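You operate a simulated robot arm through the tools that you are given. There is no shell and no other tool.

You are at the controls of a simulated robot arm. One attempt, no reset.

Task
Switch the tester on and zero it on the blank vial.
Fine: blank in, hood shut, turn ZERO till the display reads 0; leave the blank under the hood. Set down upright: blank vial.

The check looks at the end state, three seconds after you hand in, the way a careful person would. Anything else that was tipped, shoved, dropped, spilled or broken makes it a failure.

Robot
A 6-joint arm with a two-finger parallel gripper on a trunk, on a base that drives. Base frame: it is fixed to the floor where the robot stands at the start and does not move with it; the origin is under the middle of the robot, x ahead of it, y to its left, z up. Readings come in m, degrees, newtons and seconds.
With the tool pointing down near the work surface it reaches from about 0.58 to 0.94 m from the robot's upright axis, wherever it stands. Its first joint turns from -149.0 to 149.0 degrees. Places, roughly: black hood [0.9, -1.9, 0.9]; blank vial [1, -2, 1]; orange-band large vial (4x4x8 cm) [0.8, -2.1, 0.9]; purple-band large vial (4x4x8 cm) [0.9, -2.1, 0.9]; tester switch [1, -1.7, 0.9]; well of the tester [1, -1.8, 0.9]. Payload 3.43 kg.
The tool frame sits at the grasp point between the pads (the TCP): z along the fingers, y along the line on which they close. The tips reach 0.034 m beyond it. The gripper opens to 0.128 m. The fingers are 0.024 m wide and 0.012 m thick; the gripper's body (0.048 by 0.13 m) begins 0.096 m behind the TCP.
Orientation is that of the tool frame in the base frame, as a unit quaternion [w, x, y, z]. With the fingers straight down and closing along the base's y, the tool's x points along the base's -x, its y along +y and its z along -z.

Tools
- The arm moves only by the tool move_arm. Its argument "moves" is a list of rows, each a list of 7 numbers: the shift along the tool's x, y, z in units of 150 mm (1.0 is 150 mm), then the turn, a rotation vector about the tool's x, y, z in units of 45 degrees (1.0 is 45 degrees), then the gripper command, from -1 (fully open) to 1 (shut), values between in proportion. In form: [[x, y, z, rx, ry, rz, grip], ...]. A call has 1 to 20 rows; each row is the pose to reach, as a shift and turn from the pose commanded when the call began, along the tool's axes at that moment. A call with a number of a shift or a turn outside -1 to 1 is refused whole. Each row takes 0.2 s and may step no farther than 0.05 m and 8.6 degrees from the row before; otherwise, or with a gripper value out of range, the whole call is refused. Where a pose cannot be reached the arm comes as near as it can. A force on the tool above 50 N (or 10 N above the force at the start of the call, whichever is more), or a blocked arm, ends the call early, and 0.2 s more pass. The fingers move at their own pace (about 0.108 m/s each) and stop on an object; they squeeze with about 20 N. The grip force told is the motor's: it shows also when the fingers shut on nothing. Time passes only in rows, and 0.2 s behind the last, so rows that repeat a pose let the fingers close. It gives the time, the measured TCP pose, the force on the tool (base axes), the opening and the grip force at its end, in the units of the frame above (readings bear some noise), with the torque about the TCP (base axes, N m) and any sound that the robot's microphone picked up.
- Cameras (640 x 400 px; columns grow to the right, rows downward): "scene" is now at [0.0444, 0.1496, 1.6299]; the picture's right is [-0.18, -0.98, 0.00], its down [-0.49, 0.09, -0.87] and it looks along [0.85, -0.15, -0.50] (base axes); focal length 256 px, centre (320, 200). "wrist" rides on the gripper at [0.076, -0.011, -0.16] in the tool frame; the picture's right is [0.15, 0.99, 0.00], its down [-0.88, 0.13, -0.46] and it looks along [-0.45, 0.07, 0.89] (tool axes); focal length 234 px, centre (320, 200). There is no depth. A picture from a camera that has moved, and an enlarged one, comes with that camera's place and axes in the base frame and with its lens.
- get_image(camera): a new picture of that camera. It takes no simulated time.
- lift_body(by): slides the trunk up (or, below 0, down) by that many m; the arm and the scene camera ride with it, the base frame stays. It gives what a move gives, with no picture.
- roll_base(legs): drives the robot by 1 to 6 legs, each [ahead, turn to the left] in m and degrees, along the robot's own axes; the way and the turn of a leg run together, so that a leg with both is an arc; at most 1.5 m and 180 degrees a leg. The arm and the cameras ride along, it lands a little off, and it stops where it bumps. It gives what a move gives.
- aim_head(pan, tilt): turns the head with the scene camera to pan (to the left, within 155 degrees either way) and tilt (down, from -29 to 69), counted from straight ahead of the robot. It gives what a move gives.
- enlarge(camera, box): a new picture of the part [left, top, right, bottom] of that camera's present view, enlarged. It takes no simulated time.
- close_job(): hands the job in; it is judged then, once.

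Places have to be worked out from the pictures, the camera data and where the tool is seen. Open the gripper and draw the arm clear of the work before you hand the job in, unless the task says otherwise.

The tools are called after "Call:" as name(argument=value, ...) on one line, values as JSON. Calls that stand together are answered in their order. move_arm: Moves the arm, as the interface text tells. Its arguments: {"type":"object","properties":{"moves":{"type":"array"}},"required":["moves"]} The other tools are called the same way: lift_body (by) slides the trunk up or down; roll_base (legs) drives the base; aim_head (pan, tilt) turns the head that bears the scene camera; get_image (camera) takes a picture; enlarge (camera, box) takes an enlarged picture of a part of a camera's view; close_job () hands the job in.

At the start:

```text
time: 0.0
position: [0.6387, -0.2574, 1.1795]
tcp_rot: [0.002, -0.017, 1.0, -0.001]
force: [35.5, -102.6, 5.4]
wrist_torque: [17.75, 6.58, 9.1]
opening: 0.128
gripper_force: 0.1
trunk travel left (down, up): [-0.625, 0.085]
robot x, y, heading: [0.0, -0.0042, -0.2]
head pan, tilt: [-10.2, 29.8]
```

scene: 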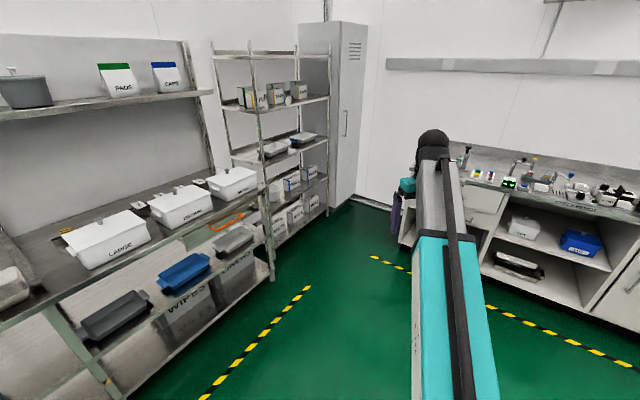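
wrist: 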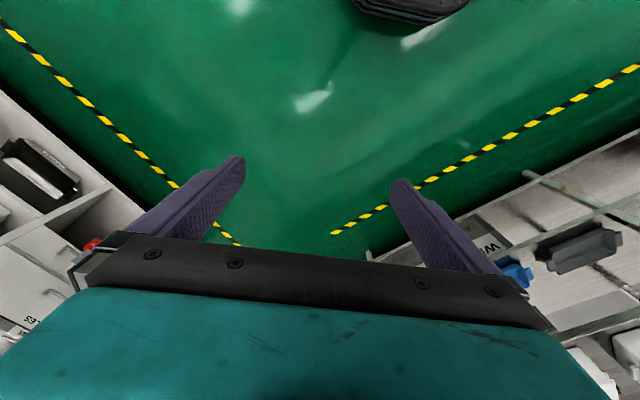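

The work is to the right at about y=-1.9. I'll turn the head there first to look.

Call:
aim_head(pan=-65, tilt=22)

```text
time: 1.2
position: [0.6381, -0.2567, 1.1793]
tcp_rot: [0.003, -0.018, 1.0, -0.002]
force: [12.5, -34.8, -0.4]
wrist_torque: [5.86, 2.3, 3.02]
opening: 0.1283
gripper_force: 0.1
trunk travel left (down, up): [-0.625, 0.085]
robot x, y, heading: [-0.0012, -0.0061, -0.1]
head pan, tilt: [-65.0, 22.0]
```

Taking a picture toward the bench with the tester.

Call:
get_image(camera="scene")

Call:
enlarge(camera="scene", box=[220, 120, 420, 245])

```text
taken
camera scene: at [-0.0054, 0.0814, 1.6424], right [-0.91, -0.42, 0.0], down [-0.16, 0.34, -0.93], along [0.39, -0.84, -0.37], focal length 256 px, centre (320, 200)
```

scene: 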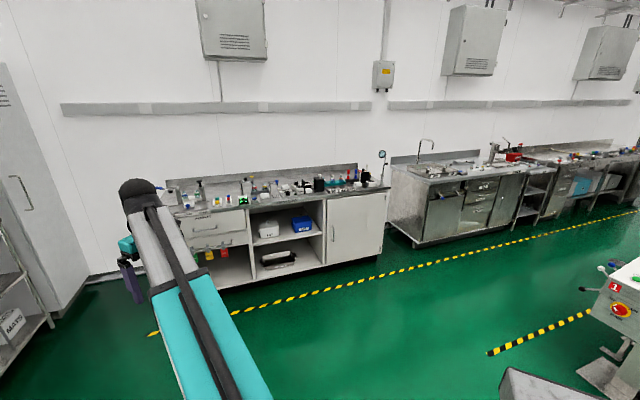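

```text
3.20 times, centred on (320, 182) of scene
camera zoom: at [-0.0054, 0.0814, 1.6424], right [-0.91, -0.42, 0.0], down [-0.16, 0.34, -0.93], along [0.39, -0.84, -0.37], focal length 819 px, centre (320, 256)
```

zoom: 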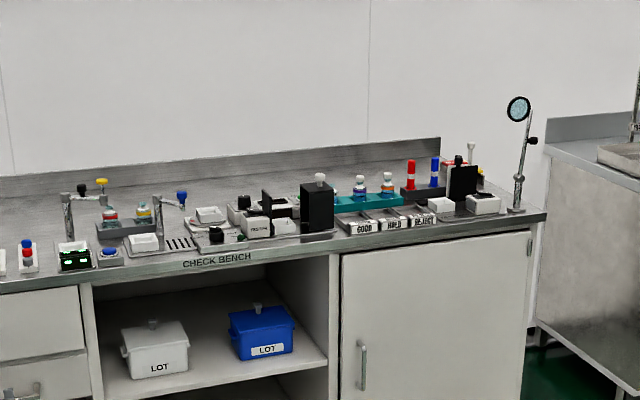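

The bench runs along y≈-1.55 (front edge) with its goods around x 0.5–1.3. I'll raise the trunk for clearance, then drive ahead, turn right and approach to about y=-0.7 for a closer look.

Call:
lift_body(by=0.08)

Call:
roll_base(legs=[[0.95, 0], [0, -90], [0.6, 0]])

Call:
aim_head(pan=0, tilt=35)

Call:
get_image(camera="scene")

```text
time: 2.4
position: [0.6377, -0.2565, 1.2588]
tcp_rot: [0.002, -0.018, 1.0, -0.001]
force: [10.9, -35.5, 1.9]
wrist_torque: [5.97, 2.24, 3.09]
opening: 0.1279
gripper_force: 0.2
trunk travel left (down, up): [-0.705, 0.005]
robot x, y, heading: [-0.0008, -0.0019, -0.3]
head pan, tilt: [-65.0, 22.0]
```

```text
time: 9.8
position: [1.4767, -0.4416, 1.2604]
tcp_rot: [0.003, 0.13, 0.991, -0.003]
force: [-2.0, -6.3, 0.6]
wrist_torque: [1.2, -0.16, 0.6]
opening: 0.1279
gripper_force: 0.2
trunk travel left (down, up): [-0.705, 0.005]
robot x, y, heading: [0.9462, -0.0131, -15.8]
head pan, tilt: [-65.0, 22.0]
stopped in leg 2: the force on the tool passed its limit at 52 N (the readings are from after the stop); the commanded pose is now the measured one
```

```text
time: 11.1
position: [1.4777, -0.4416, 1.2592]
tcp_rot: [0.004, 0.132, 0.991, -0.002]
force: [0.2, -15.7, 0.0]
wrist_torque: [2.66, 0.16, 1.3]
opening: 0.1281
gripper_force: 0.0
trunk travel left (down, up): [-0.705, 0.005]
robot x, y, heading: [0.9434, -0.0136, -15.3]
head pan, tilt: [0.0, 35.0]
```

```text
taken
camera scene: at [1.0313, 0.1399, 1.7018], right [-0.27, -0.96, 0.0], down [-0.55, 0.15, -0.82], along [0.79, -0.22, -0.57], focal length 256 px, centre (320, 200)
```

scene: 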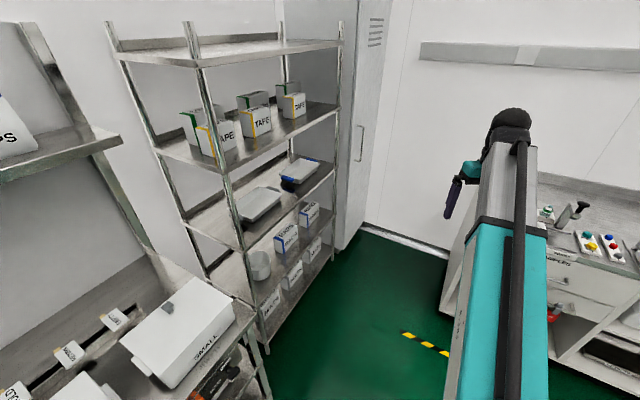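

Nothing is near the gripper in the picture, so the stop looks like an inertial force on the tool from the turn itself. I'll continue the turn in smaller pieces.

Call:
roll_base(legs=[[0, -12]])

```text
time: 12.5
position: [1.3741, -0.5414, 1.2594]
tcp_rot: [0.002, 0.231, 0.973, -0.003]
force: [-6.5, -38.1, 0.6]
wrist_torque: [6.62, -1.11, 3.32]
opening: 0.1281
gripper_force: 0.1
trunk travel left (down, up): [-0.705, 0.005]
robot x, y, heading: [0.9401, -0.0161, -26.9]
head pan, tilt: [0.0, 35.0]
```

A sideways force lingers on the tool; I'll look through the wrist camera and wide scene to see whether anything touches it.

Call:
get_image(camera="wrist")

Call:
move_arm(moves=[[0, 0, 0, 0, 0, 0, -1], [0, 0, 0, 0, 0, 0, -1]])

Call:
get_image(camera="scene")

```text
taken
camera wrist: at [1.3027, -0.5162, 1.4193], right [0.31, 0.95, -0.01], down [0.84, -0.28, 0.46], along [0.44, -0.15, -0.89], focal length 234 px, centre (320, 200)
```

wrist: 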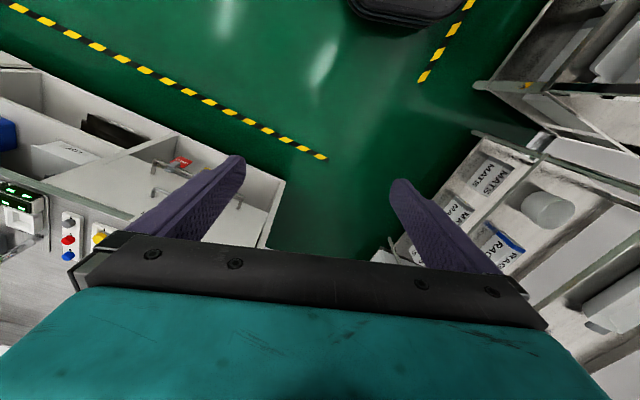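

```text
time: 13.1
position: [1.376, -0.5417, 1.2603]
tcp_rot: [0.002, 0.23, 0.973, -0.003]
force: [-5.0, -18.7, 1.6]
wrist_torque: [3.44, -0.74, 1.74]
opening: 0.1281
gripper_force: 0.0
trunk travel left (down, up): [-0.705, 0.005]
robot x, y, heading: [0.9428, -0.0162, -26.9]
head pan, tilt: [0.0, 35.0]
```

```text
taken
camera scene: at [1.0567, 0.115, 1.7018], right [-0.45, -0.89, 0.0], down [-0.51, 0.26, -0.82], along [0.73, -0.37, -0.57], focal length 256 px, centre (320, 200)
```

scene: 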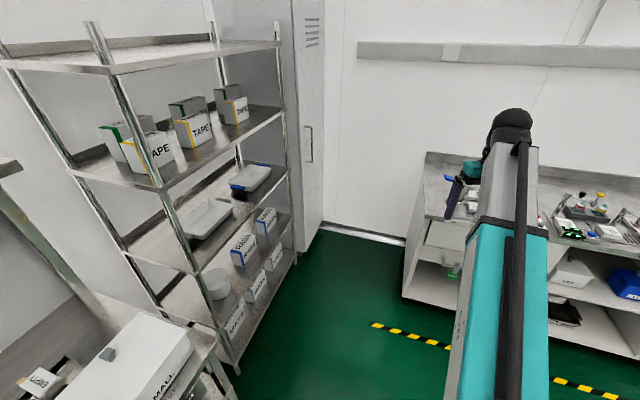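

The gripper is free of everything and the force decays, so it is just residual from motion. I continue the turn in short legs.

Call:
roll_base(legs=[[0, -10], [0, -10], [0, -10]])

Call:
move_arm(moves=[[0, 0, 0, 0, 0, 0, -1], [0, 0, 0, 0, 0, 0, -1], [0, 0, 0, 0, 0, 0, -1]])

Call:
roll_base(legs=[[0, -10], [0, -10], [0, -10]])

Call:
move_arm(moves=[[0, 0, 0, 0, 0, 0, -1], [0, 0, 0, 0, 0, 0, -1], [0, 0, 0, 0, 0, 0, -1]])

Call:
get_image(camera="scene")

```text
time: 15.3
position: [1.1668, -0.6601, 1.2601]
tcp_rot: [0.002, 0.393, 0.92, -0.005]
force: [-4.7, -6.8, 0.3]
wrist_torque: [1.07, -0.85, 0.7]
opening: 0.1281
gripper_force: 0.0
trunk travel left (down, up): [-0.705, 0.005]
robot x, y, heading: [0.9362, -0.0205, -45.6]
head pan, tilt: [0.0, 35.0]
stopped in leg 2: the force on the tool passed its limit at 52 N (the readings are from after the stop); the commanded pose is now the measured one
```

```text
time: 16.1
position: [1.166, -0.6607, 1.2607]
tcp_rot: [0.004, 0.394, 0.919, -0.005]
force: [-7.2, -13.1, 1.2]
wrist_torque: [2.24, -1.31, 1.28]
opening: 0.1281
gripper_force: 0.1
trunk travel left (down, up): [-0.705, 0.005]
robot x, y, heading: [0.9329, -0.0239, -45.2]
head pan, tilt: [0.0, 35.0]
```

```text
time: 18.6
position: [0.9233, -0.7034, 1.2599]
tcp_rot: [0.002, 0.549, 0.836, -0.007]
force: [-6.8, -4.2, 0.7]
wrist_torque: [0.7, -1.19, 0.68]
opening: 0.128
gripper_force: 0.0
trunk travel left (down, up): [-0.705, 0.005]
robot x, y, heading: [0.9274, -0.0252, -64.8]
head pan, tilt: [0.0, 35.0]
stopped in leg 3: the force on the tool passed its limit at 51 N (the readings are from after the stop); the commanded pose is now the measured one
```

```text
time: 19.4
position: [0.9251, -0.7036, 1.2604]
tcp_rot: [0.002, 0.549, 0.836, -0.007]
force: [-12.3, -9.6, 0.9]
wrist_torque: [1.68, -2.04, 1.29]
opening: 0.128
gripper_force: 0.0
trunk travel left (down, up): [-0.705, 0.005]
robot x, y, heading: [0.924, -0.0283, -65.1]
head pan, tilt: [0.0, 35.0]
```

```text
taken
camera scene: at [1.099, 0.0056, 1.7018], right [-0.91, -0.42, 0.0], down [-0.24, 0.52, -0.82], along [0.35, -0.74, -0.57], focal length 256 px, centre (320, 200)
```

scene: 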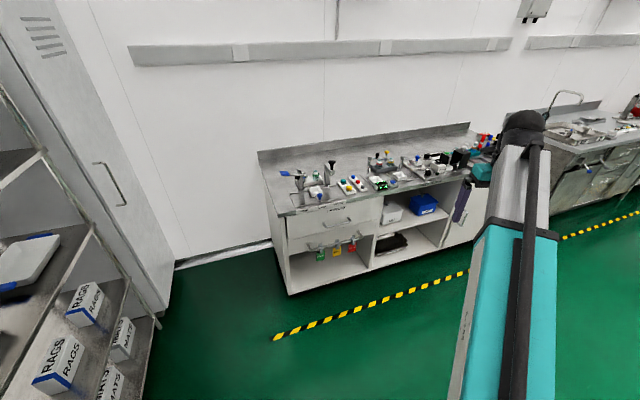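

The bench is fully in view ahead. I'll finish the turn with two short legs and pauses between.

Call:
roll_base(legs=[[0, -12]])

Call:
move_arm(moves=[[0, 0, 0, 0, 0, 0, -1], [0, 0, 0, 0, 0, 0, -1], [0, 0, 0, 0, 0, 0, -1], [0, 0, 0, 0, 0, 0, -1]])

Call:
roll_base(legs=[[0, -12.5]])

Call:
move_arm(moves=[[0, 0, 0, 0, 0, 0, -1], [0, 0, 0, 0, 0, 0, -1], [0, 0, 0, 0, 0, 0, -1], [0, 0, 0, 0, 0, 0, -1]])

Call:
get_image(camera="scene")

```text
time: 20.8
position: [0.7811, -0.69, 1.26]
tcp_rot: [0.002, 0.634, 0.774, -0.007]
force: [-38.2, -21.3, 0.3]
wrist_torque: [3.75, -6.55, 3.67]
opening: 0.1279
gripper_force: 0.0
trunk travel left (down, up): [-0.705, 0.005]
robot x, y, heading: [0.9162, -0.0293, -76.6]
head pan, tilt: [0.0, 35.0]
```

```text
time: 21.8
position: [0.7815, -0.6893, 1.259]
tcp_rot: [0.001, 0.633, 0.774, -0.007]
force: [-23.1, -12.3, 1.8]
wrist_torque: [2.19, -3.95, 2.19]
opening: 0.1282
gripper_force: 0.0
trunk travel left (down, up): [-0.705, 0.005]
robot x, y, heading: [0.9199, -0.0283, -76.6]
head pan, tilt: [0.0, 35.0]
```

```text
time: 23.1
position: [0.641, -0.6431, 1.2597]
tcp_rot: [0.001, 0.711, 0.703, -0.007]
force: [-47.8, -15.1, -0.6]
wrist_torque: [2.59, -8.05, 4.14]
opening: 0.1279
gripper_force: 0.0
trunk travel left (down, up): [-0.705, 0.005]
robot x, y, heading: [0.9143, -0.0292, -88.6]
head pan, tilt: [0.0, 35.0]
```

```text
time: 24.1
position: [0.6403, -0.6437, 1.2589]
tcp_rot: [0.001, 0.711, 0.704, -0.008]
force: [-26.6, -7.4, 1.3]
wrist_torque: [1.41, -4.47, 2.29]
opening: 0.1279
gripper_force: 0.1
trunk travel left (down, up): [-0.705, 0.005]
robot x, y, heading: [0.912, -0.0316, -88.8]
head pan, tilt: [0.0, 35.0]
```

```text
taken
camera scene: at [1.0857, -0.0698, 1.7018], right [-1.0, -0.02, 0.0], down [-0.01, 0.57, -0.82], along [0.02, -0.82, -0.57], focal length 256 px, centre (320, 200)
```

scene: 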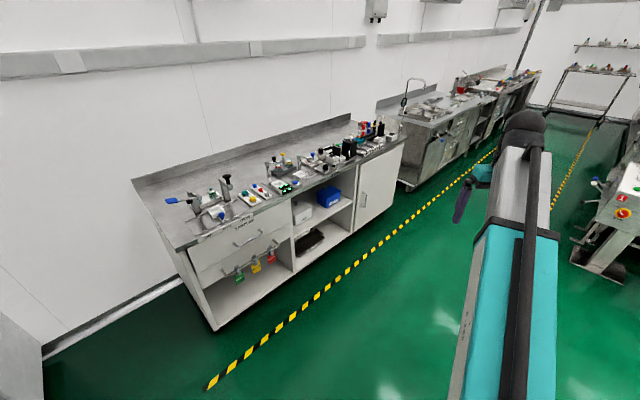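

The bench is set at about 45°: its front edge runs from (1.74,-0.86) to (0.42,-2.12), facing (-0.69,+0.72). I want to end near (0.47,-1.33) heading -46°, so I turn right ~29° first, then drive to the stand-off point.

Call:
roll_base(legs=[[0, -10]])

Call:
move_arm(moves=[[0, 0, 0, 0, 0, 0, -1], [0, 0, 0, 0, 0, 0, -1], [0, 0, 0, 0, 0, 0, -1], [0, 0, 0, 0, 0, 0, -1]])

Call:
roll_base(legs=[[0, -10]])

Call:
move_arm(moves=[[0, 0, 0, 0, 0, 0, -1], [0, 0, 0, 0, 0, 0, -1], [0, 0, 0, 0, 0, 0, -1], [0, 0, 0, 0, 0, 0, -1]])

Call:
roll_base(legs=[[0, -9]])

Call:
move_arm(moves=[[0, 0, 0, 0, 0, 0, -1], [0, 0, 0, 0, 0, 0, -1], [0, 0, 0, 0, 0, 0, -1], [0, 0, 0, 0, 0, 0, -1]])

Call:
get_image(camera="scene")

```text
time: 25.4
position: [0.5359, -0.5858, 1.2601]
tcp_rot: [0.0, 0.769, 0.639, -0.008]
force: [-46.1, -6.1, -1.4]
wrist_torque: [1.09, -7.87, 3.96]
opening: 0.128
gripper_force: 0.1
trunk travel left (down, up): [-0.705, 0.005]
robot x, y, heading: [0.9084, -0.0285, -98.4]
head pan, tilt: [0.0, 35.0]
```

```text
time: 26.4
position: [0.5349, -0.5848, 1.2597]
tcp_rot: [0.0, 0.769, 0.639, -0.009]
force: [-26.4, -2.6, 2.2]
wrist_torque: [0.59, -4.55, 2.26]
opening: 0.1281
gripper_force: 0.0
trunk travel left (down, up): [-0.705, 0.005]
robot x, y, heading: [0.907, -0.0255, -98.2]
head pan, tilt: [0.0, 35.0]
```

```text
time: 27.6
position: [0.4422, -0.5101, 1.2601]
tcp_rot: [0.0, 0.821, 0.57, -0.008]
force: [-45.5, 0.7, -1.0]
wrist_torque: [-0.26, -7.79, 3.83]
opening: 0.128
gripper_force: 0.0
trunk travel left (down, up): [-0.705, 0.005]
robot x, y, heading: [0.9035, -0.0233, -108.1]
head pan, tilt: [0.0, 35.0]
```

```text
time: 28.6
position: [0.4433, -0.51, 1.2601]
tcp_rot: [0.001, 0.821, 0.571, -0.008]
force: [-25.3, 2.3, 2.0]
wrist_torque: [-0.2, -4.52, 2.24]
opening: 0.1281
gripper_force: 0.1
trunk travel left (down, up): [-0.705, 0.005]
robot x, y, heading: [0.9015, -0.0272, -108.0]
head pan, tilt: [0.0, 35.0]
```

```text
time: 29.8
position: [0.3715, -0.4312, 1.2595]
tcp_rot: [-0.001, 0.861, 0.508, -0.011]
force: [-41.8, 8.7, -0.6]
wrist_torque: [-1.36, -7.07, 3.54]
opening: 0.1283
gripper_force: 0.1
trunk travel left (down, up): [-0.705, 0.005]
robot x, y, heading: [0.8963, -0.021, -116.4]
head pan, tilt: [0.0, 35.0]
```

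```text
time: 30.8
position: [0.3724, -0.4325, 1.2589]
tcp_rot: [-0.001, 0.861, 0.508, -0.01]
force: [-25.2, 5.7, 1.7]
wrist_torque: [-0.92, -4.25, 2.13]
opening: 0.128
gripper_force: 0.0
trunk travel left (down, up): [-0.705, 0.005]
robot x, y, heading: [0.8991, -0.0227, -116.6]
head pan, tilt: [0.0, 35.0]
```

```text
taken
camera scene: at [1.0333, -0.1396, 1.7018], right [-0.89, 0.45, 0.0], down [0.26, 0.51, -0.82], along [-0.37, -0.73, -0.57], focal length 256 px, centre (320, 200)
```

scene: 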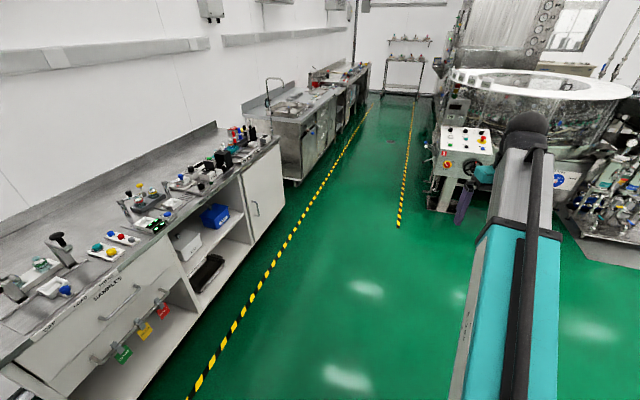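

The way along the bench is clear. I drive 1.28 m at heading -117° to the stand-off point about 0.75 m from the bench edge.

Call:
roll_base(legs=[[1.28, 0]])

Call:
move_arm(moves=[[0, 0, 0, 0, 0, 0, -1], [0, 0, 0, 0, 0, 0, -1]])

Call:
aim_head(pan=65, tilt=38)

Call:
get_image(camera="scene")

```text
time: 38.2
position: [-0.2139, -1.5683, 1.259]
tcp_rot: [-0.002, 0.865, 0.502, -0.009]
force: [-26.2, 6.7, 2.0]
wrist_torque: [-0.95, -4.48, 2.25]
opening: 0.1279
gripper_force: 0.1
trunk travel left (down, up): [-0.705, 0.005]
robot x, y, heading: [0.3207, -1.1658, -117.4]
head pan, tilt: [0.0, 35.0]
```

```text
time: 38.8
position: [-0.213, -1.5677, 1.2587]
tcp_rot: [-0.002, 0.865, 0.502, -0.011]
force: [-14.1, 5.1, 0.8]
wrist_torque: [-0.62, -2.29, 1.19]
opening: 0.128
gripper_force: 0.0
trunk travel left (down, up): [-0.705, 0.005]
robot x, y, heading: [0.3244, -1.1688, -117.4]
head pan, tilt: [0.0, 35.0]
```

```text
time: 40.1
position: [-0.2147, -1.567, 1.2587]
tcp_rot: [-0.002, 0.865, 0.502, -0.009]
force: [-18.7, 4.9, 0.2]
wrist_torque: [-0.73, -3.49, 1.74]
opening: 0.1281
gripper_force: 0.0
trunk travel left (down, up): [-0.705, 0.005]
robot x, y, heading: [0.3196, -1.1674, -117.6]
head pan, tilt: [65.0, 38.0]
```

```text
taken
camera scene: at [0.5436, -1.2743, 1.6972], right [-0.79, -0.61, 0.0], down [-0.38, 0.49, -0.79], along [0.48, -0.62, -0.62], focal length 256 px, centre (320, 200)
```

scene: 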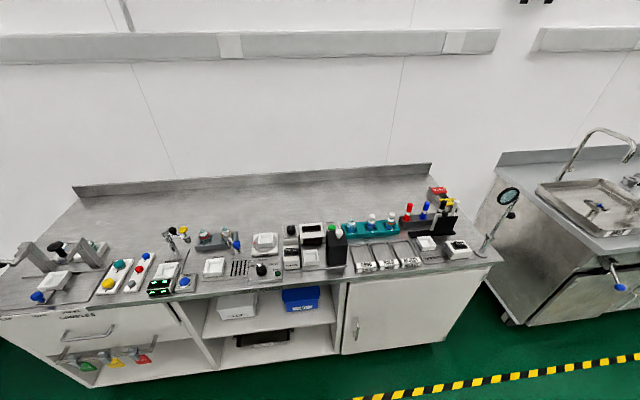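

Clear view of the bench. I'll enlarge the tester region to identify switch, well, hood, ZERO knob and vials.

Call:
enlarge(camera="scene", box=[235, 195, 395, 295])

Call:
enlarge(camera="scene", box=[240, 215, 352, 285])

Call:
enlarge(camera="scene", box=[330, 180, 490, 280])

```text
4.00 times, centred on (315, 245) of scene
camera zoom: at [0.5436, -1.2743, 1.6972], right [-0.79, -0.61, 0.0], down [-0.38, 0.49, -0.79], along [0.48, -0.62, -0.62], focal length 1024 px, centre (340, 20)
```

zoom: 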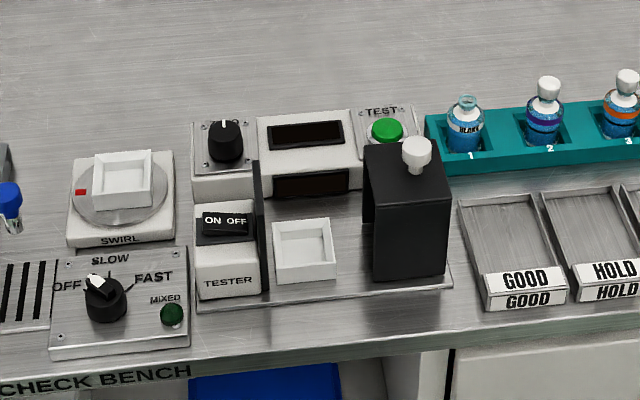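

```text
5.71 times, centred on (296, 250) of scene
camera zoom: at [0.5436, -1.2743, 1.6972], right [-0.79, -0.61, 0.0], down [-0.38, 0.49, -0.79], along [0.48, -0.62, -0.62], focal length 1462 px, centre (457, -86)
```

zoom: 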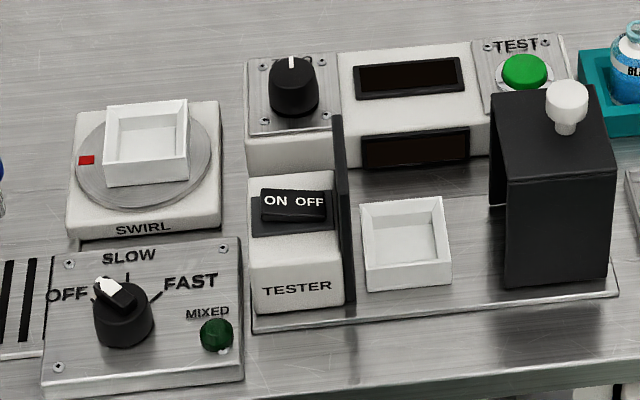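

```text
4.00 times, centred on (410, 230) of scene
camera zoom: at [0.5436, -1.2743, 1.6972], right [-0.79, -0.61, 0.0], down [-0.38, 0.49, -0.79], along [0.48, -0.62, -0.62], focal length 1024 px, centre (-40, 80)
```

zoom: 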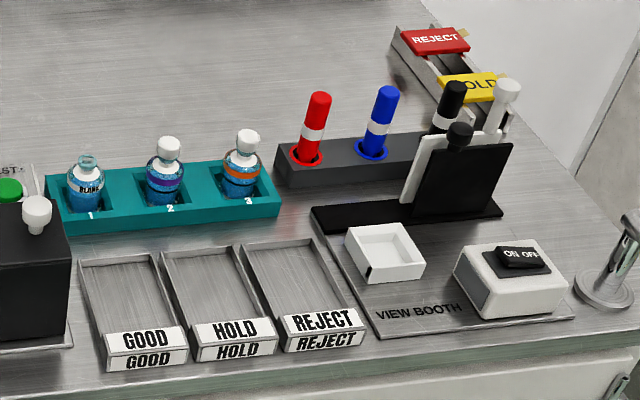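

The tester is clear: rocker switch and ZERO knob on the left, well next to a black plate, hood slid to the right (open on its left side), display behind; blank is in slot 1 of the teal rack. Now I turn left ~71° in pieces to face the bench.

Call:
roll_base(legs=[[0, 18]])

Call:
move_arm(moves=[[0, 0, 0, 0, 0, 0, -1], [0, 0, 0, 0, 0, 0, -1], [0, 0, 0, 0, 0, 0, -1], [0, 0, 0, 0, 0, 0, -1]])

Call:
roll_base(legs=[[0, 18]])

Call:
move_arm(moves=[[0, 0, 0, 0, 0, 0, -1], [0, 0, 0, 0, 0, 0, -1], [0, 0, 0, 0, 0, 0, -1], [0, 0, 0, 0, 0, 0, -1]])

Call:
aim_head(pan=20, tilt=35)

Call:
get_image(camera="scene")

```text
time: 41.8
position: [-0.0636, -1.7146, 1.2603]
tcp_rot: [0.0, 0.775, 0.632, -0.01]
force: [0.4, -0.1, 0.4]
wrist_torque: [-0.02, 0.01, 0.04]
opening: 0.128
gripper_force: 0.1
trunk travel left (down, up): [-0.705, 0.005]
robot x, y, heading: [0.3278, -1.1727, -99.6]
head pan, tilt: [65.0, 38.0]
```

```text
time: 42.8
position: [-0.062, -1.7156, 1.2585]
tcp_rot: [0.0, 0.775, 0.632, -0.009]
force: [0.2, -0.6, 0.1]
wrist_torque: [0.03, 0.02, 0.01]
opening: 0.128
gripper_force: 0.1
trunk travel left (down, up): [-0.705, 0.005]
robot x, y, heading: [0.3265, -1.1717, -99.8]
head pan, tilt: [65.0, 38.0]
```

```text
time: 44.5
position: [0.1249, -1.8064, 1.2604]
tcp_rot: [0.003, 0.667, 0.745, -0.009]
force: [-0.5, 0.1, -0.1]
wrist_torque: [-0.03, -0.01, 0.0]
opening: 0.128
gripper_force: 0.1
trunk travel left (down, up): [-0.705, 0.005]
robot x, y, heading: [0.3372, -1.1649, -82.3]
head pan, tilt: [65.0, 38.0]
```

```text
time: 45.5
position: [0.1238, -1.8079, 1.2599]
tcp_rot: [0.001, 0.667, 0.745, -0.009]
force: [0.3, 0.4, -0.2]
wrist_torque: [0.01, -0.03, 0.0]
opening: 0.1278
gripper_force: 0.0
trunk travel left (down, up): [-0.705, 0.005]
robot x, y, heading: [0.3355, -1.1667, -82.1]
head pan, tilt: [65.0, 38.0]
```

```text
time: 46.6
position: [0.1245, -1.8075, 1.2597]
tcp_rot: [0.001, 0.666, 0.746, -0.009]
force: [0.0, -0.3, -0.5]
wrist_torque: [-0.01, 0.02, 0.01]
opening: 0.1281
gripper_force: 0.1
trunk travel left (down, up): [-0.705, 0.005]
robot x, y, heading: [0.3332, -1.1713, -82.0]
head pan, tilt: [20.0, 35.0]
```

```text
taken
camera scene: at [0.5395, -1.1784, 1.7018], right [-0.88, -0.47, 0.0], down [-0.27, 0.51, -0.82], along [0.38, -0.72, -0.57], focal length 256 px, centre (320, 200)
```

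scene: 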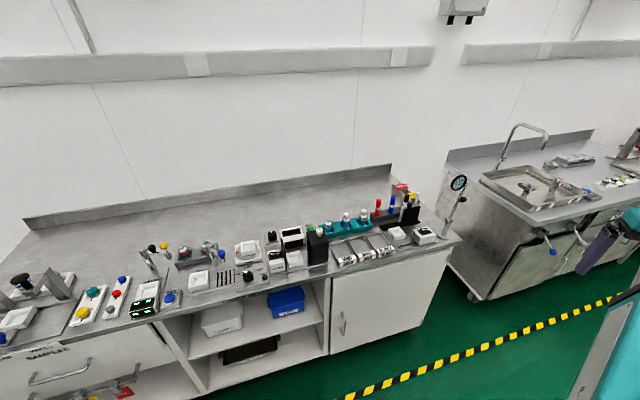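

No force when turning left. The loupe stand at about (0.46,-2.27) stays outside the gripper's sweep radius, so I finish the turn.

Call:
roll_base(legs=[[0, 18], [0, 18]])

Call:
aim_head(pan=0, tilt=45)

Call:
get_image(camera="scene")

```text
time: 49.6
position: [0.5352, -1.8096, 1.26]
tcp_rot: [0.004, 0.407, 0.914, -0.009]
force: [-0.5, -0.1, -0.2]
wrist_torque: [-0.02, 0.03, 0.03]
opening: 0.1281
gripper_force: 0.0
trunk travel left (down, up): [-0.705, 0.005]
robot x, y, heading: [0.3459, -1.1547, -47.1]
head pan, tilt: [20.0, 35.0]
```

```text
time: 50.4
position: [0.5368, -1.8097, 1.2606]
tcp_rot: [0.005, 0.406, 0.914, -0.009]
force: [0.1, -0.5, -0.2]
wrist_torque: [0.02, 0.0, 0.01]
opening: 0.1279
gripper_force: 0.1
trunk travel left (down, up): [-0.705, 0.005]
robot x, y, heading: [0.3483, -1.1565, -46.7]
head pan, tilt: [0.0, 45.0]
```

```text
taken
camera scene: at [0.4974, -1.0655, 1.687], right [-0.73, -0.68, 0.0], down [-0.48, 0.52, -0.71], along [0.48, -0.52, -0.71], focal length 256 px, centre (320, 200)
```

scene: 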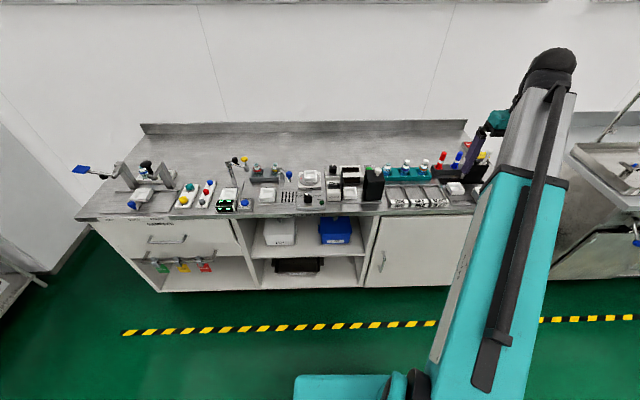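

The bench is now square to the robot. I drive forward 0.21 m to about 0.53 m from the bench edge.

Call:
roll_base(legs=[[0.21, 0]])

Call:
aim_head(pan=-5, tilt=52)

Call:
get_image(camera="scene")

Call:
get_image(camera="wrist")

```text
time: 52.2
position: [0.6864, -1.9654, 1.2585]
tcp_rot: [0.004, 0.404, 0.915, -0.009]
force: [-0.9, -0.2, 0.1]
wrist_torque: [-0.01, 0.04, -0.02]
opening: 0.1279
gripper_force: 0.0
trunk travel left (down, up): [-0.705, 0.005]
robot x, y, heading: [0.4941, -1.3086, -46.5]
head pan, tilt: [0.0, 45.0]
```

```text
time: 52.9
position: [0.6868, -1.9634, 1.2599]
tcp_rot: [0.004, 0.404, 0.915, -0.009]
force: [0.0, 0.5, 0.5]
wrist_torque: [0.0, 0.01, 0.02]
opening: 0.128
gripper_force: 0.1
trunk travel left (down, up): [-0.705, 0.005]
robot x, y, heading: [0.4956, -1.3072, -46.7]
head pan, tilt: [-5.0, 52.0]
```

```text
taken
camera scene: at [0.6335, -1.2207, 1.6774], right [-0.78, -0.62, 0.0], down [-0.49, 0.62, -0.62], along [0.38, -0.48, -0.79], focal length 256 px, centre (320, 200)
```

scene: 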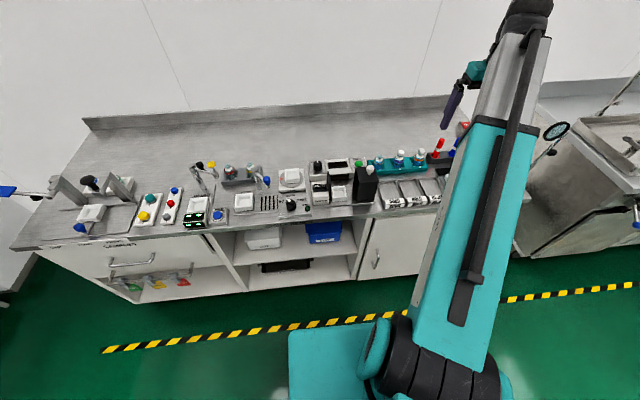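

```text
taken
camera wrist: at [0.6267, -1.9132, 1.4185], right [0.63, 0.77, -0.01], down [0.69, -0.55, 0.47], along [0.35, -0.31, -0.88], focal length 234 px, centre (320, 200)
```

wrist: 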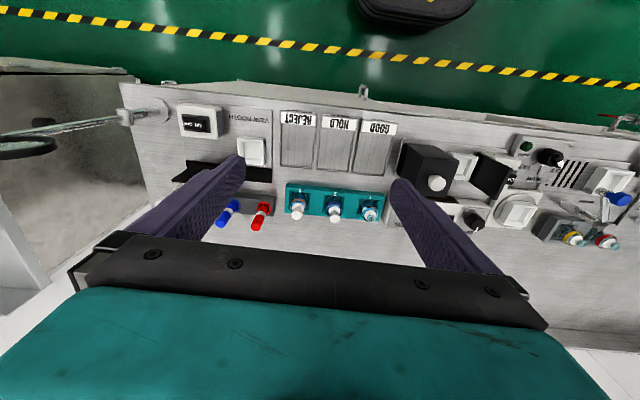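

I'm in place. Now I enlarge the wrist and scene views of the tester and rack to locate parts.

Call:
enlarge(camera="wrist", box=[380, 130, 540, 230])

Call:
enlarge(camera="wrist", box=[250, 130, 410, 230])

Call:
enlarge(camera="scene", box=[280, 140, 424, 230])

```text
4.00 times, centred on (460, 180) of wrist
camera zoom: at [0.6267, -1.9132, 1.4185], right [0.63, 0.77, -0.01], down [0.69, -0.55, 0.47], along [0.35, -0.31, -0.88], focal length 937 px, centre (-240, 280)
```

zoom: 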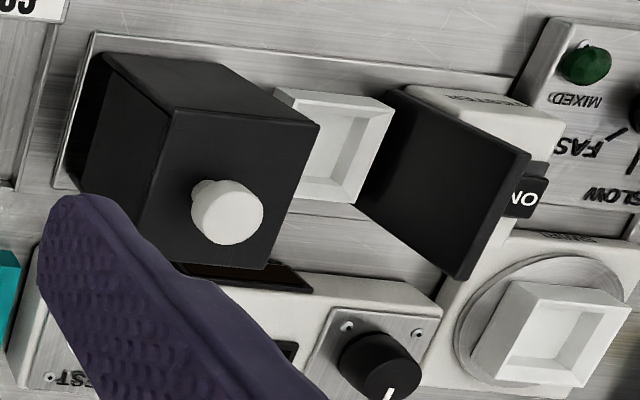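

```text
4.00 times, centred on (330, 180) of wrist
camera zoom: at [0.6267, -1.9132, 1.4185], right [0.63, 0.77, -0.01], down [0.69, -0.55, 0.47], along [0.35, -0.31, -0.88], focal length 937 px, centre (280, 280)
```

zoom: 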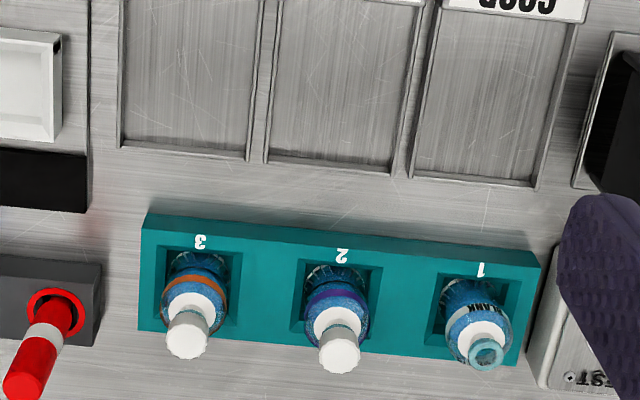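

```text
4.44 times, centred on (352, 185) of scene
camera zoom: at [0.6335, -1.2207, 1.6774], right [-0.78, -0.62, 0.0], down [-0.49, 0.62, -0.62], along [0.38, -0.48, -0.79], focal length 1138 px, centre (178, 267)
```

zoom: 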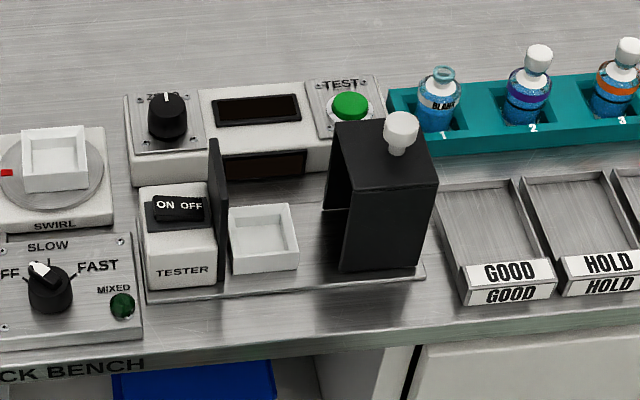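

From both views I estimate: well ≈(0.976,-1.777,0.90), rocker ≈(1.03,-1.72,0.943), hood knob ≈(0.90,-1.86,1.02), ZERO knob ≈(1.115,-1.82,0.927), blank rim ≈(0.935,-2.013,0.94). I move the gripper above the rocker at a safe height, levelling the tool and aligning it with the bench.

Call:
move_arm(moves=[[-0.03, 0.232, 0.08, -0.017, 0.019, -0.043, -1], [-0.057, 0.463, 0.156, -0.017, 0.019, -0.043, -1], [-0.085, 0.695, 0.233, -0.017, 0.019, -0.043, -1], [-0.114, 0.927, 0.311, -0.017, 0.019, -0.043, -1]])

Call:
move_arm(moves=[[-0.03, 0.232, 0.08, 0, 0, 0, -1], [-0.057, 0.463, 0.156, 0, 0, 0, -1], [-0.085, 0.695, 0.233, 0, 0, 0, -1], [-0.114, 0.927, 0.311, 0, 0, 0, -1]])

Call:
move_arm(moves=[[-0.03, 0.232, 0.08, 0, 0, 0, -1], [-0.057, 0.463, 0.156, 0, 0, 0, -1], [-0.085, 0.695, 0.233, 0, 0, 0, -1], [-0.114, 0.927, 0.311, 0, 0, 0, -1]])

Call:
get_image(camera="wrist")

Call:
get_image(camera="scene")

```text
time: 53.5
position: [0.7418, -1.9283, 1.2355]
tcp_rot: [-0.002, 0.38, 0.925, 0.0]
force: [-8.2, -13.1, -0.9]
wrist_torque: [2.23, -1.45, 1.32]
opening: 0.1278
gripper_force: 0.0
trunk travel left (down, up): [-0.705, 0.005]
robot x, y, heading: [0.4986, -1.3085, -46.8]
head pan, tilt: [-5.0, 52.0]
stopped in row 3: the force on the tool passed its limit at 77 N (the readings are from after the stop); the commanded pose is now the measured one
```

```text
time: 53.9
position: [0.752, -1.9204, 1.2318]
tcp_rot: [-0.005, 0.373, 0.928, -0.001]
force: [-9.1, -14.5, 0.5]
wrist_torque: [2.52, -1.59, 1.41]
opening: 0.1279
gripper_force: 0.0
trunk travel left (down, up): [-0.705, 0.005]
robot x, y, heading: [0.4916, -1.3096, -46.8]
head pan, tilt: [-5.0, 52.0]
stopped in row 1: the force on the tool passed its limit at 76 N (the readings are from after the stop); the commanded pose is now the measured one
```

```text
time: 54.2
position: [0.7595, -1.9139, 1.2275]
tcp_rot: [-0.007, 0.367, 0.93, -0.004]
force: [-8.1, -13.6, 0.1]
wrist_torque: [2.41, -1.48, 1.34]
opening: 0.1279
gripper_force: 0.1
trunk travel left (down, up): [-0.705, 0.005]
robot x, y, heading: [0.4945, -1.3106, -46.9]
head pan, tilt: [-5.0, 52.0]
stopped in row 1: the force on the tool passed its limit at 70 N (the readings are from after the stop); the commanded pose is now the measured one
```

```text
taken
camera wrist: at [0.6988, -1.8696, 1.3886], right [0.57, 0.82, -0.01], down [0.74, -0.51, 0.45], along [0.36, -0.26, -0.89], focal length 234 px, centre (320, 200)
```

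wrist: 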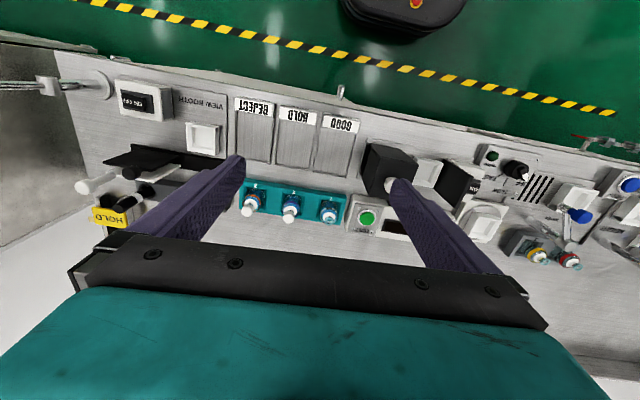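

```text
taken
camera scene: at [0.6344, -1.2201, 1.6773], right [-0.79, -0.62, 0.0], down [-0.49, 0.62, -0.62], along [0.38, -0.48, -0.79], focal length 256 px, centre (320, 200)
```

scene: 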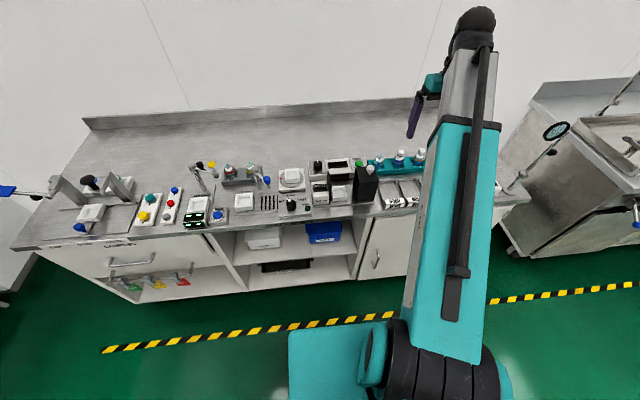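

The force pattern points to the wrist camera's mount pressing against the robot's own wrist link (contact point at the camera's place, pushed to the right). I rotate the tool so the camera swings to the robot's right, away from that link, which also sets the fingers to close front-to-back.

Call:
move_arm(moves=[[0, 0, 0, 0, 0, -0.16, -1], [0, 0, 0, 0, 0, -0.32, -1], [0, 0, 0, 0, 0, -0.48, -1], [0, 0, 0, 0, 0, -0.64, -1], [0, 0, 0, 0, 0, -0.8, -1], [0, 0, 0, 0, 0, -0.97, -1]])

Call:
move_arm(moves=[[0, 0, 0, 0, 0, -0.16, -1], [0, 0, 0, 0, 0, -0.32, -1], [0, 0, 0, 0, 0, -0.48, -1], [0, 0, 0, 0, 0, -0.64, -1], [0, 0, 0, 0, 0, -0.8, -1], [0, 0, 0, 0, 0, -0.97, -1], [0, 0, 0, 0, 0, -0.97, -1]])

Call:
get_image(camera="wrist")

```text
time: 55.6
position: [0.7579, -1.9141, 1.2285]
tcp_rot: [-0.007, -0.005, 1.0, 0.0]
force: [1.1, 0.0, -0.1]
wrist_torque: [0.01, 0.03, 0.01]
opening: 0.1282
gripper_force: 0.0
trunk travel left (down, up): [-0.705, 0.005]
robot x, y, heading: [0.4925, -1.3076, -46.8]
head pan, tilt: [-5.0, 52.0]
```

```text
time: 57.2
position: [0.7574, -1.9136, 1.2277]
tcp_rot: [-0.006, -0.375, 0.927, 0.002]
force: [0.5, 0.2, -1.5]
wrist_torque: [0.01, 0.03, -0.01]
opening: 0.128
gripper_force: 0.1
trunk travel left (down, up): [-0.705, 0.005]
robot x, y, heading: [0.4918, -1.3083, -46.8]
head pan, tilt: [-5.0, 52.0]
```

```text
taken
camera wrist: at [0.7142, -1.9745, 1.3886], right [-0.79, 0.61, 0.01], down [0.55, 0.71, 0.45], along [0.27, 0.36, -0.89], focal length 234 px, centre (320, 200)
```

wrist: 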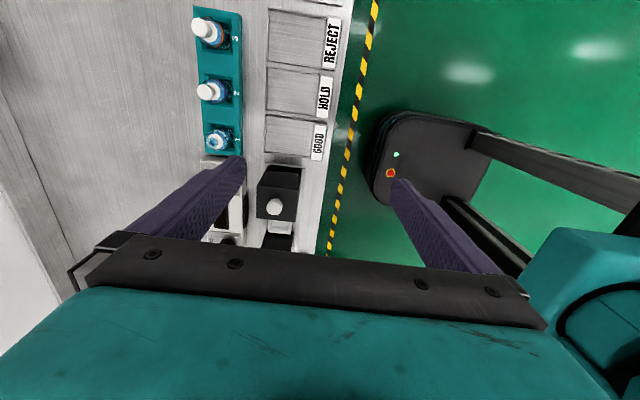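

Force is gone and tool axes now line up with the bench (tool x = right along bench, y = toward the robot). I move left to above the rocker while closing the fingers for pressing.

Call:
move_arm(moves=[[-0.25, -0.037, 0, 0.0104, -0.0122, 0, -0.5], [-0.5, -0.074, 0, 0.0104, -0.0122, 0, 0], [-0.74, -0.111, 0, 0.0104, -0.0122, 0, 1]])

Call:
move_arm(moves=[[-0.25, -0.037, 0, 0, 0, 0, 1], [-0.5, -0.074, 0, 0, 0, 0, 1], [-0.74, -0.111, 0, 0, 0, 0, 1]])

Call:
move_arm(moves=[[-0.25, -0.037, 0, 0, 0, 0, 1], [-0.5, -0.074, 0, 0, 0, 0, 1], [-0.74, -0.111, 0, 0, 0, 0, 1], [-0.74, -0.111, 0, 0, 0, 0, 1]])

Call:
get_image(camera="wrist")

Call:
get_image(camera="scene")

```text
time: 58.0
position: [0.8504, -1.8503, 1.2277]
tcp_rot: [0.0, -0.374, 0.927, 0.0]
force: [0.1, -0.6, -0.7]
wrist_torque: [0.0, 0.01, 0.0]
opening: 0.0001
gripper_force: 17.7
trunk travel left (down, up): [-0.705, 0.005]
robot x, y, heading: [0.4912, -1.3081, -46.8]
head pan, tilt: [-5.0, 52.0]
```

```text
time: 58.8
position: [0.9405, -1.785, 1.2257]
tcp_rot: [0.0, -0.374, 0.928, 0.0]
force: [0.0, -1.0, 0.3]
wrist_torque: [0.0, 0.02, 0.02]
opening: 0.0
gripper_force: 19.6
trunk travel left (down, up): [-0.705, 0.005]
robot x, y, heading: [0.4938, -1.3117, -46.8]
head pan, tilt: [-5.0, 52.0]
```

```text
time: 59.8
position: [1.0322, -1.7187, 1.2267]
tcp_rot: [0.0, -0.375, 0.927, 0.0]
force: [0.4, 0.0, 0.4]
wrist_torque: [-0.01, 0.0, 0.02]
opening: 0.0001
gripper_force: 19.9
trunk travel left (down, up): [-0.705, 0.005]
robot x, y, heading: [0.4925, -1.3146, -46.7]
head pan, tilt: [-5.0, 52.0]
```

```text
taken
camera wrist: at [0.9858, -1.7796, 1.3861], right [-0.79, 0.61, 0.0], down [0.54, 0.71, 0.46], along [0.28, 0.36, -0.89], focal length 234 px, centre (320, 200)
```

wrist: 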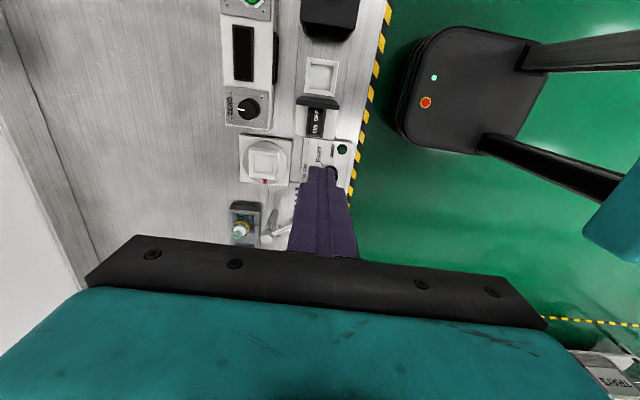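

```text
taken
camera scene: at [0.6334, -1.2205, 1.6774], right [-0.79, -0.62, 0.0], down [-0.49, 0.62, -0.62], along [0.38, -0.48, -0.79], focal length 256 px, centre (320, 200)
```

scene: 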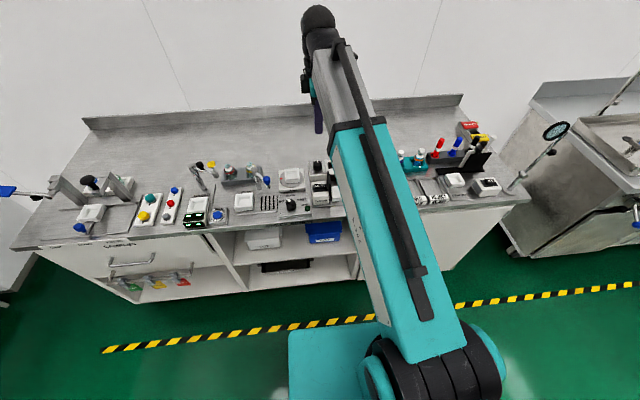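

The wrist camera sees the rocker, well, display and ZERO knob well from here. I enlarge it for accurate positions.

Call:
enlarge(camera="wrist", box=[256, 80, 384, 160])

Call:
enlarge(camera="wrist", box=[210, 0, 370, 100])

```text
5.00 times, centred on (320, 120) of wrist
camera zoom: at [0.9858, -1.7796, 1.3861], right [-0.79, 0.61, 0.0], down [0.54, 0.71, 0.46], along [0.28, 0.36, -0.89], focal length 1171 px, centre (320, 600)
```

zoom: 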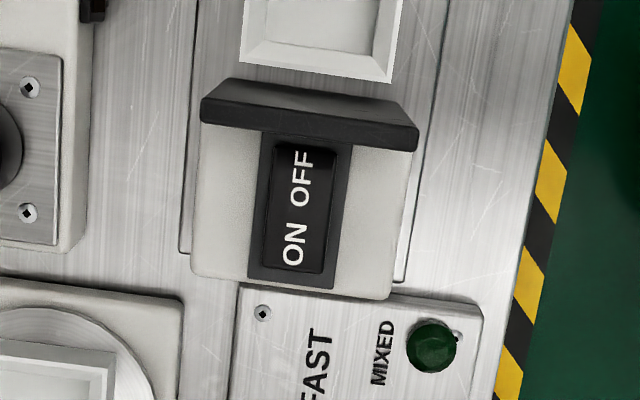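

```text
4.00 times, centred on (290, 50) of wrist
camera zoom: at [0.9858, -1.7796, 1.3861], right [-0.79, 0.61, 0.0], down [0.54, 0.71, 0.46], along [0.28, 0.36, -0.89], focal length 937 px, centre (440, 800)
```

zoom: 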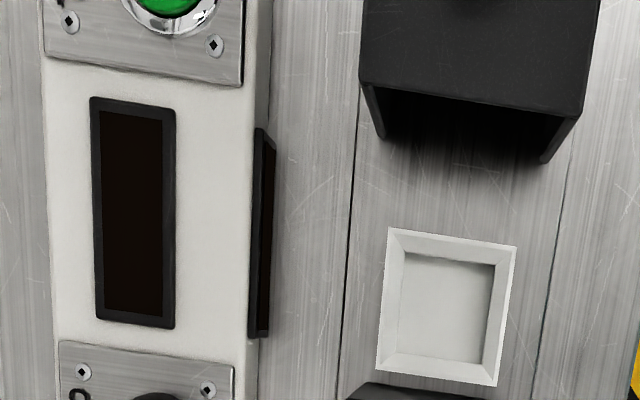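

The ON half of the rocker lies ~3 mm left and ~7 mm behind straight below the TCP, at z≈0.94. I descend above it to tip height ≈0.96.

Call:
move_arm(moves=[[-0.033, -0.047, 0.2, 0, 0, 0, 1], [-0.033, -0.047, 0.45, 0, 0, 0, 1], [-0.033, -0.047, 0.7, 0, 0, 0, 1], [-0.033, -0.047, 0.9, 0, 0, 0, 1]])

Call:
move_arm(moves=[[0, 0, 0.2, 0, 0, 0, 1], [0, 0, 0.4, 0, 0, 0, 1], [0, 0, 0.6, 0, 0, 0, 1], [0, 0, 0.66, 0, 0, 0, 1]])

Call:
get_image(camera="wrist")

Call:
enlarge(camera="wrist", box=[256, 110, 384, 190])

```text
time: 60.8
position: [1.0421, -1.7207, 1.09]
tcp_rot: [0.001, -0.375, 0.927, 0.0]
force: [0.3, -0.3, 0.3]
wrist_torque: [-0.02, 0.03, 0.01]
opening: 0.0001
gripper_force: 19.9
trunk travel left (down, up): [-0.705, 0.005]
robot x, y, heading: [0.4927, -1.3109, -46.5]
head pan, tilt: [-5.0, 52.0]
```

```text
time: 61.8
position: [1.0407, -1.7186, 0.9924]
tcp_rot: [0.0, -0.375, 0.927, 0.001]
force: [0.1, -0.7, 0.3]
wrist_torque: [-0.01, 0.04, -0.01]
opening: 0.0
gripper_force: 19.7
trunk travel left (down, up): [-0.705, 0.005]
robot x, y, heading: [0.4943, -1.3118, -46.6]
head pan, tilt: [-5.0, 52.0]
```

```text
taken
camera wrist: at [0.9943, -1.7793, 1.1514], right [-0.79, 0.61, 0.0], down [0.54, 0.71, 0.46], along [0.28, 0.36, -0.89], focal length 234 px, centre (320, 200)
```

wrist: 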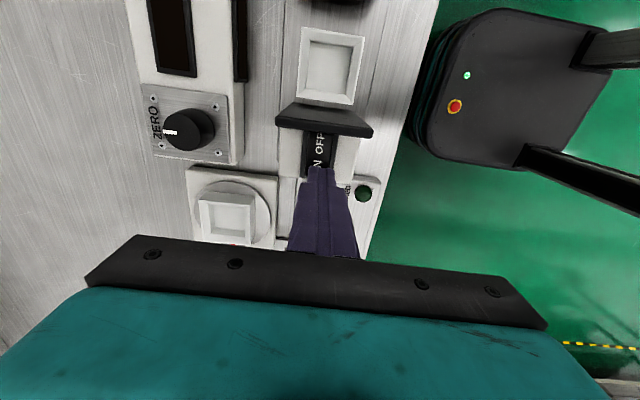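

```text
5.00 times, centred on (320, 150) of wrist
camera zoom: at [0.9943, -1.7793, 1.1514], right [-0.79, 0.61, 0.0], down [0.54, 0.71, 0.46], along [0.28, 0.36, -0.89], focal length 1171 px, centre (320, 450)
```

zoom: 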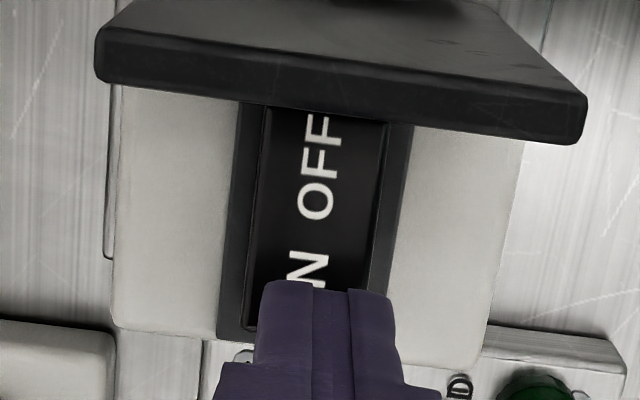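

Fingertips are right over the ON half. I now press down in 3 mm steps with the force limit watching.

Call:
move_arm(moves=[[0, 0, 0.03, 0, 0, 0, 1], [0, 0, 0.05, 0, 0, 0, 1], [0, 0, 0.07, 0, 0, 0, 1], [0, 0, 0.09, 0, 0, 0, 1], [0, 0, 0.09, 0, 0, 0, 1]])

```text
time: 63.0
position: [1.0403, -1.7197, 0.9789]
tcp_rot: [0.0, -0.374, 0.927, 0.0]
force: [0.3, -0.3, -0.2]
wrist_torque: [0.0, -0.04, 0.0]
opening: 0.0002
gripper_force: 19.9
trunk travel left (down, up): [-0.705, 0.005]
robot x, y, heading: [0.4923, -1.3115, -46.8]
head pan, tilt: [-5.0, 52.0]
```

No contact yet with the tip at z≈0.945; continuing down slowly.

Call:
move_arm(moves=[[0, 0, 0.02, 0, 0, 0, 1], [0, 0, 0.035, 0, 0, 0, 1], [0, 0, 0.05, 0, 0, 0, 1], [0, 0, 0.05, 0, 0, 0, 1]])

Call:
enlarge(camera="wrist", box=[256, 110, 384, 190])

```text
time: 64.0
position: [1.0403, -1.7189, 0.9715]
tcp_rot: [-0.001, -0.376, 0.927, 0.0]
force: [0.7, 0.9, 1.0]
wrist_torque: [0.01, -0.07, -0.01]
opening: 0.0
gripper_force: 20.0
trunk travel left (down, up): [-0.705, 0.005]
robot x, y, heading: [0.4944, -1.3084, -46.9]
head pan, tilt: [-5.0, 52.0]
```

```text
5.00 times, centred on (320, 150) of wrist
camera zoom: at [0.9942, -1.7798, 1.1315], right [-0.79, 0.61, 0.0], down [0.54, 0.71, 0.46], along [0.28, 0.36, -0.89], focal length 1171 px, centre (320, 450)
```

zoom: 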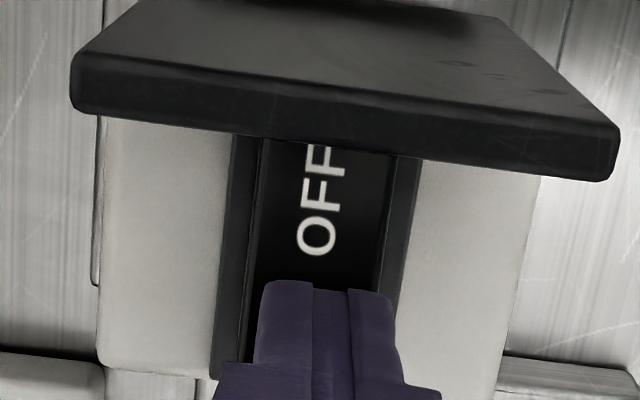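

Possibly just touching (tip z≈0.9375). I keep pressing in 2 mm steps.

Call:
move_arm(moves=[[0, 0, 0.013, 0, 0, 0, 1], [0, 0, 0.027, 0, 0, 0, 1], [0, 0, 0.04, 0, 0, 0, 1], [0, 0, 0.04, 0, 0, 0, 1]])

Call:
enlarge(camera="wrist", box=[160, 0, 400, 190])

```text
time: 65.0
position: [1.0405, -1.7199, 0.9671]
tcp_rot: [0.001, -0.374, 0.927, -0.002]
force: [2.9, -6.7, 29.3]
wrist_torque: [-0.36, 0.16, 0.04]
opening: 0.0001
gripper_force: 20.0
trunk travel left (down, up): [-0.705, 0.005]
robot x, y, heading: [0.4963, -1.3086, -46.7]
head pan, tilt: [-5.0, 52.0]
```

```text
2.11 times, centred on (280, 95) of wrist
camera zoom: at [0.9937, -1.7796, 1.128], right [-0.79, 0.61, 0.0], down [0.54, 0.71, 0.45], along [0.28, 0.36, -0.89], focal length 493 px, centre (404, 421)
```

zoom: 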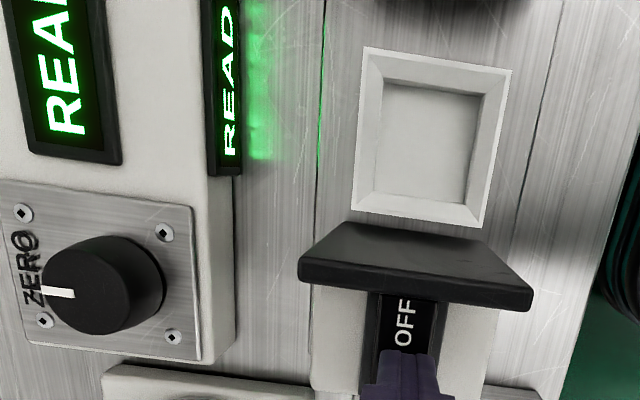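

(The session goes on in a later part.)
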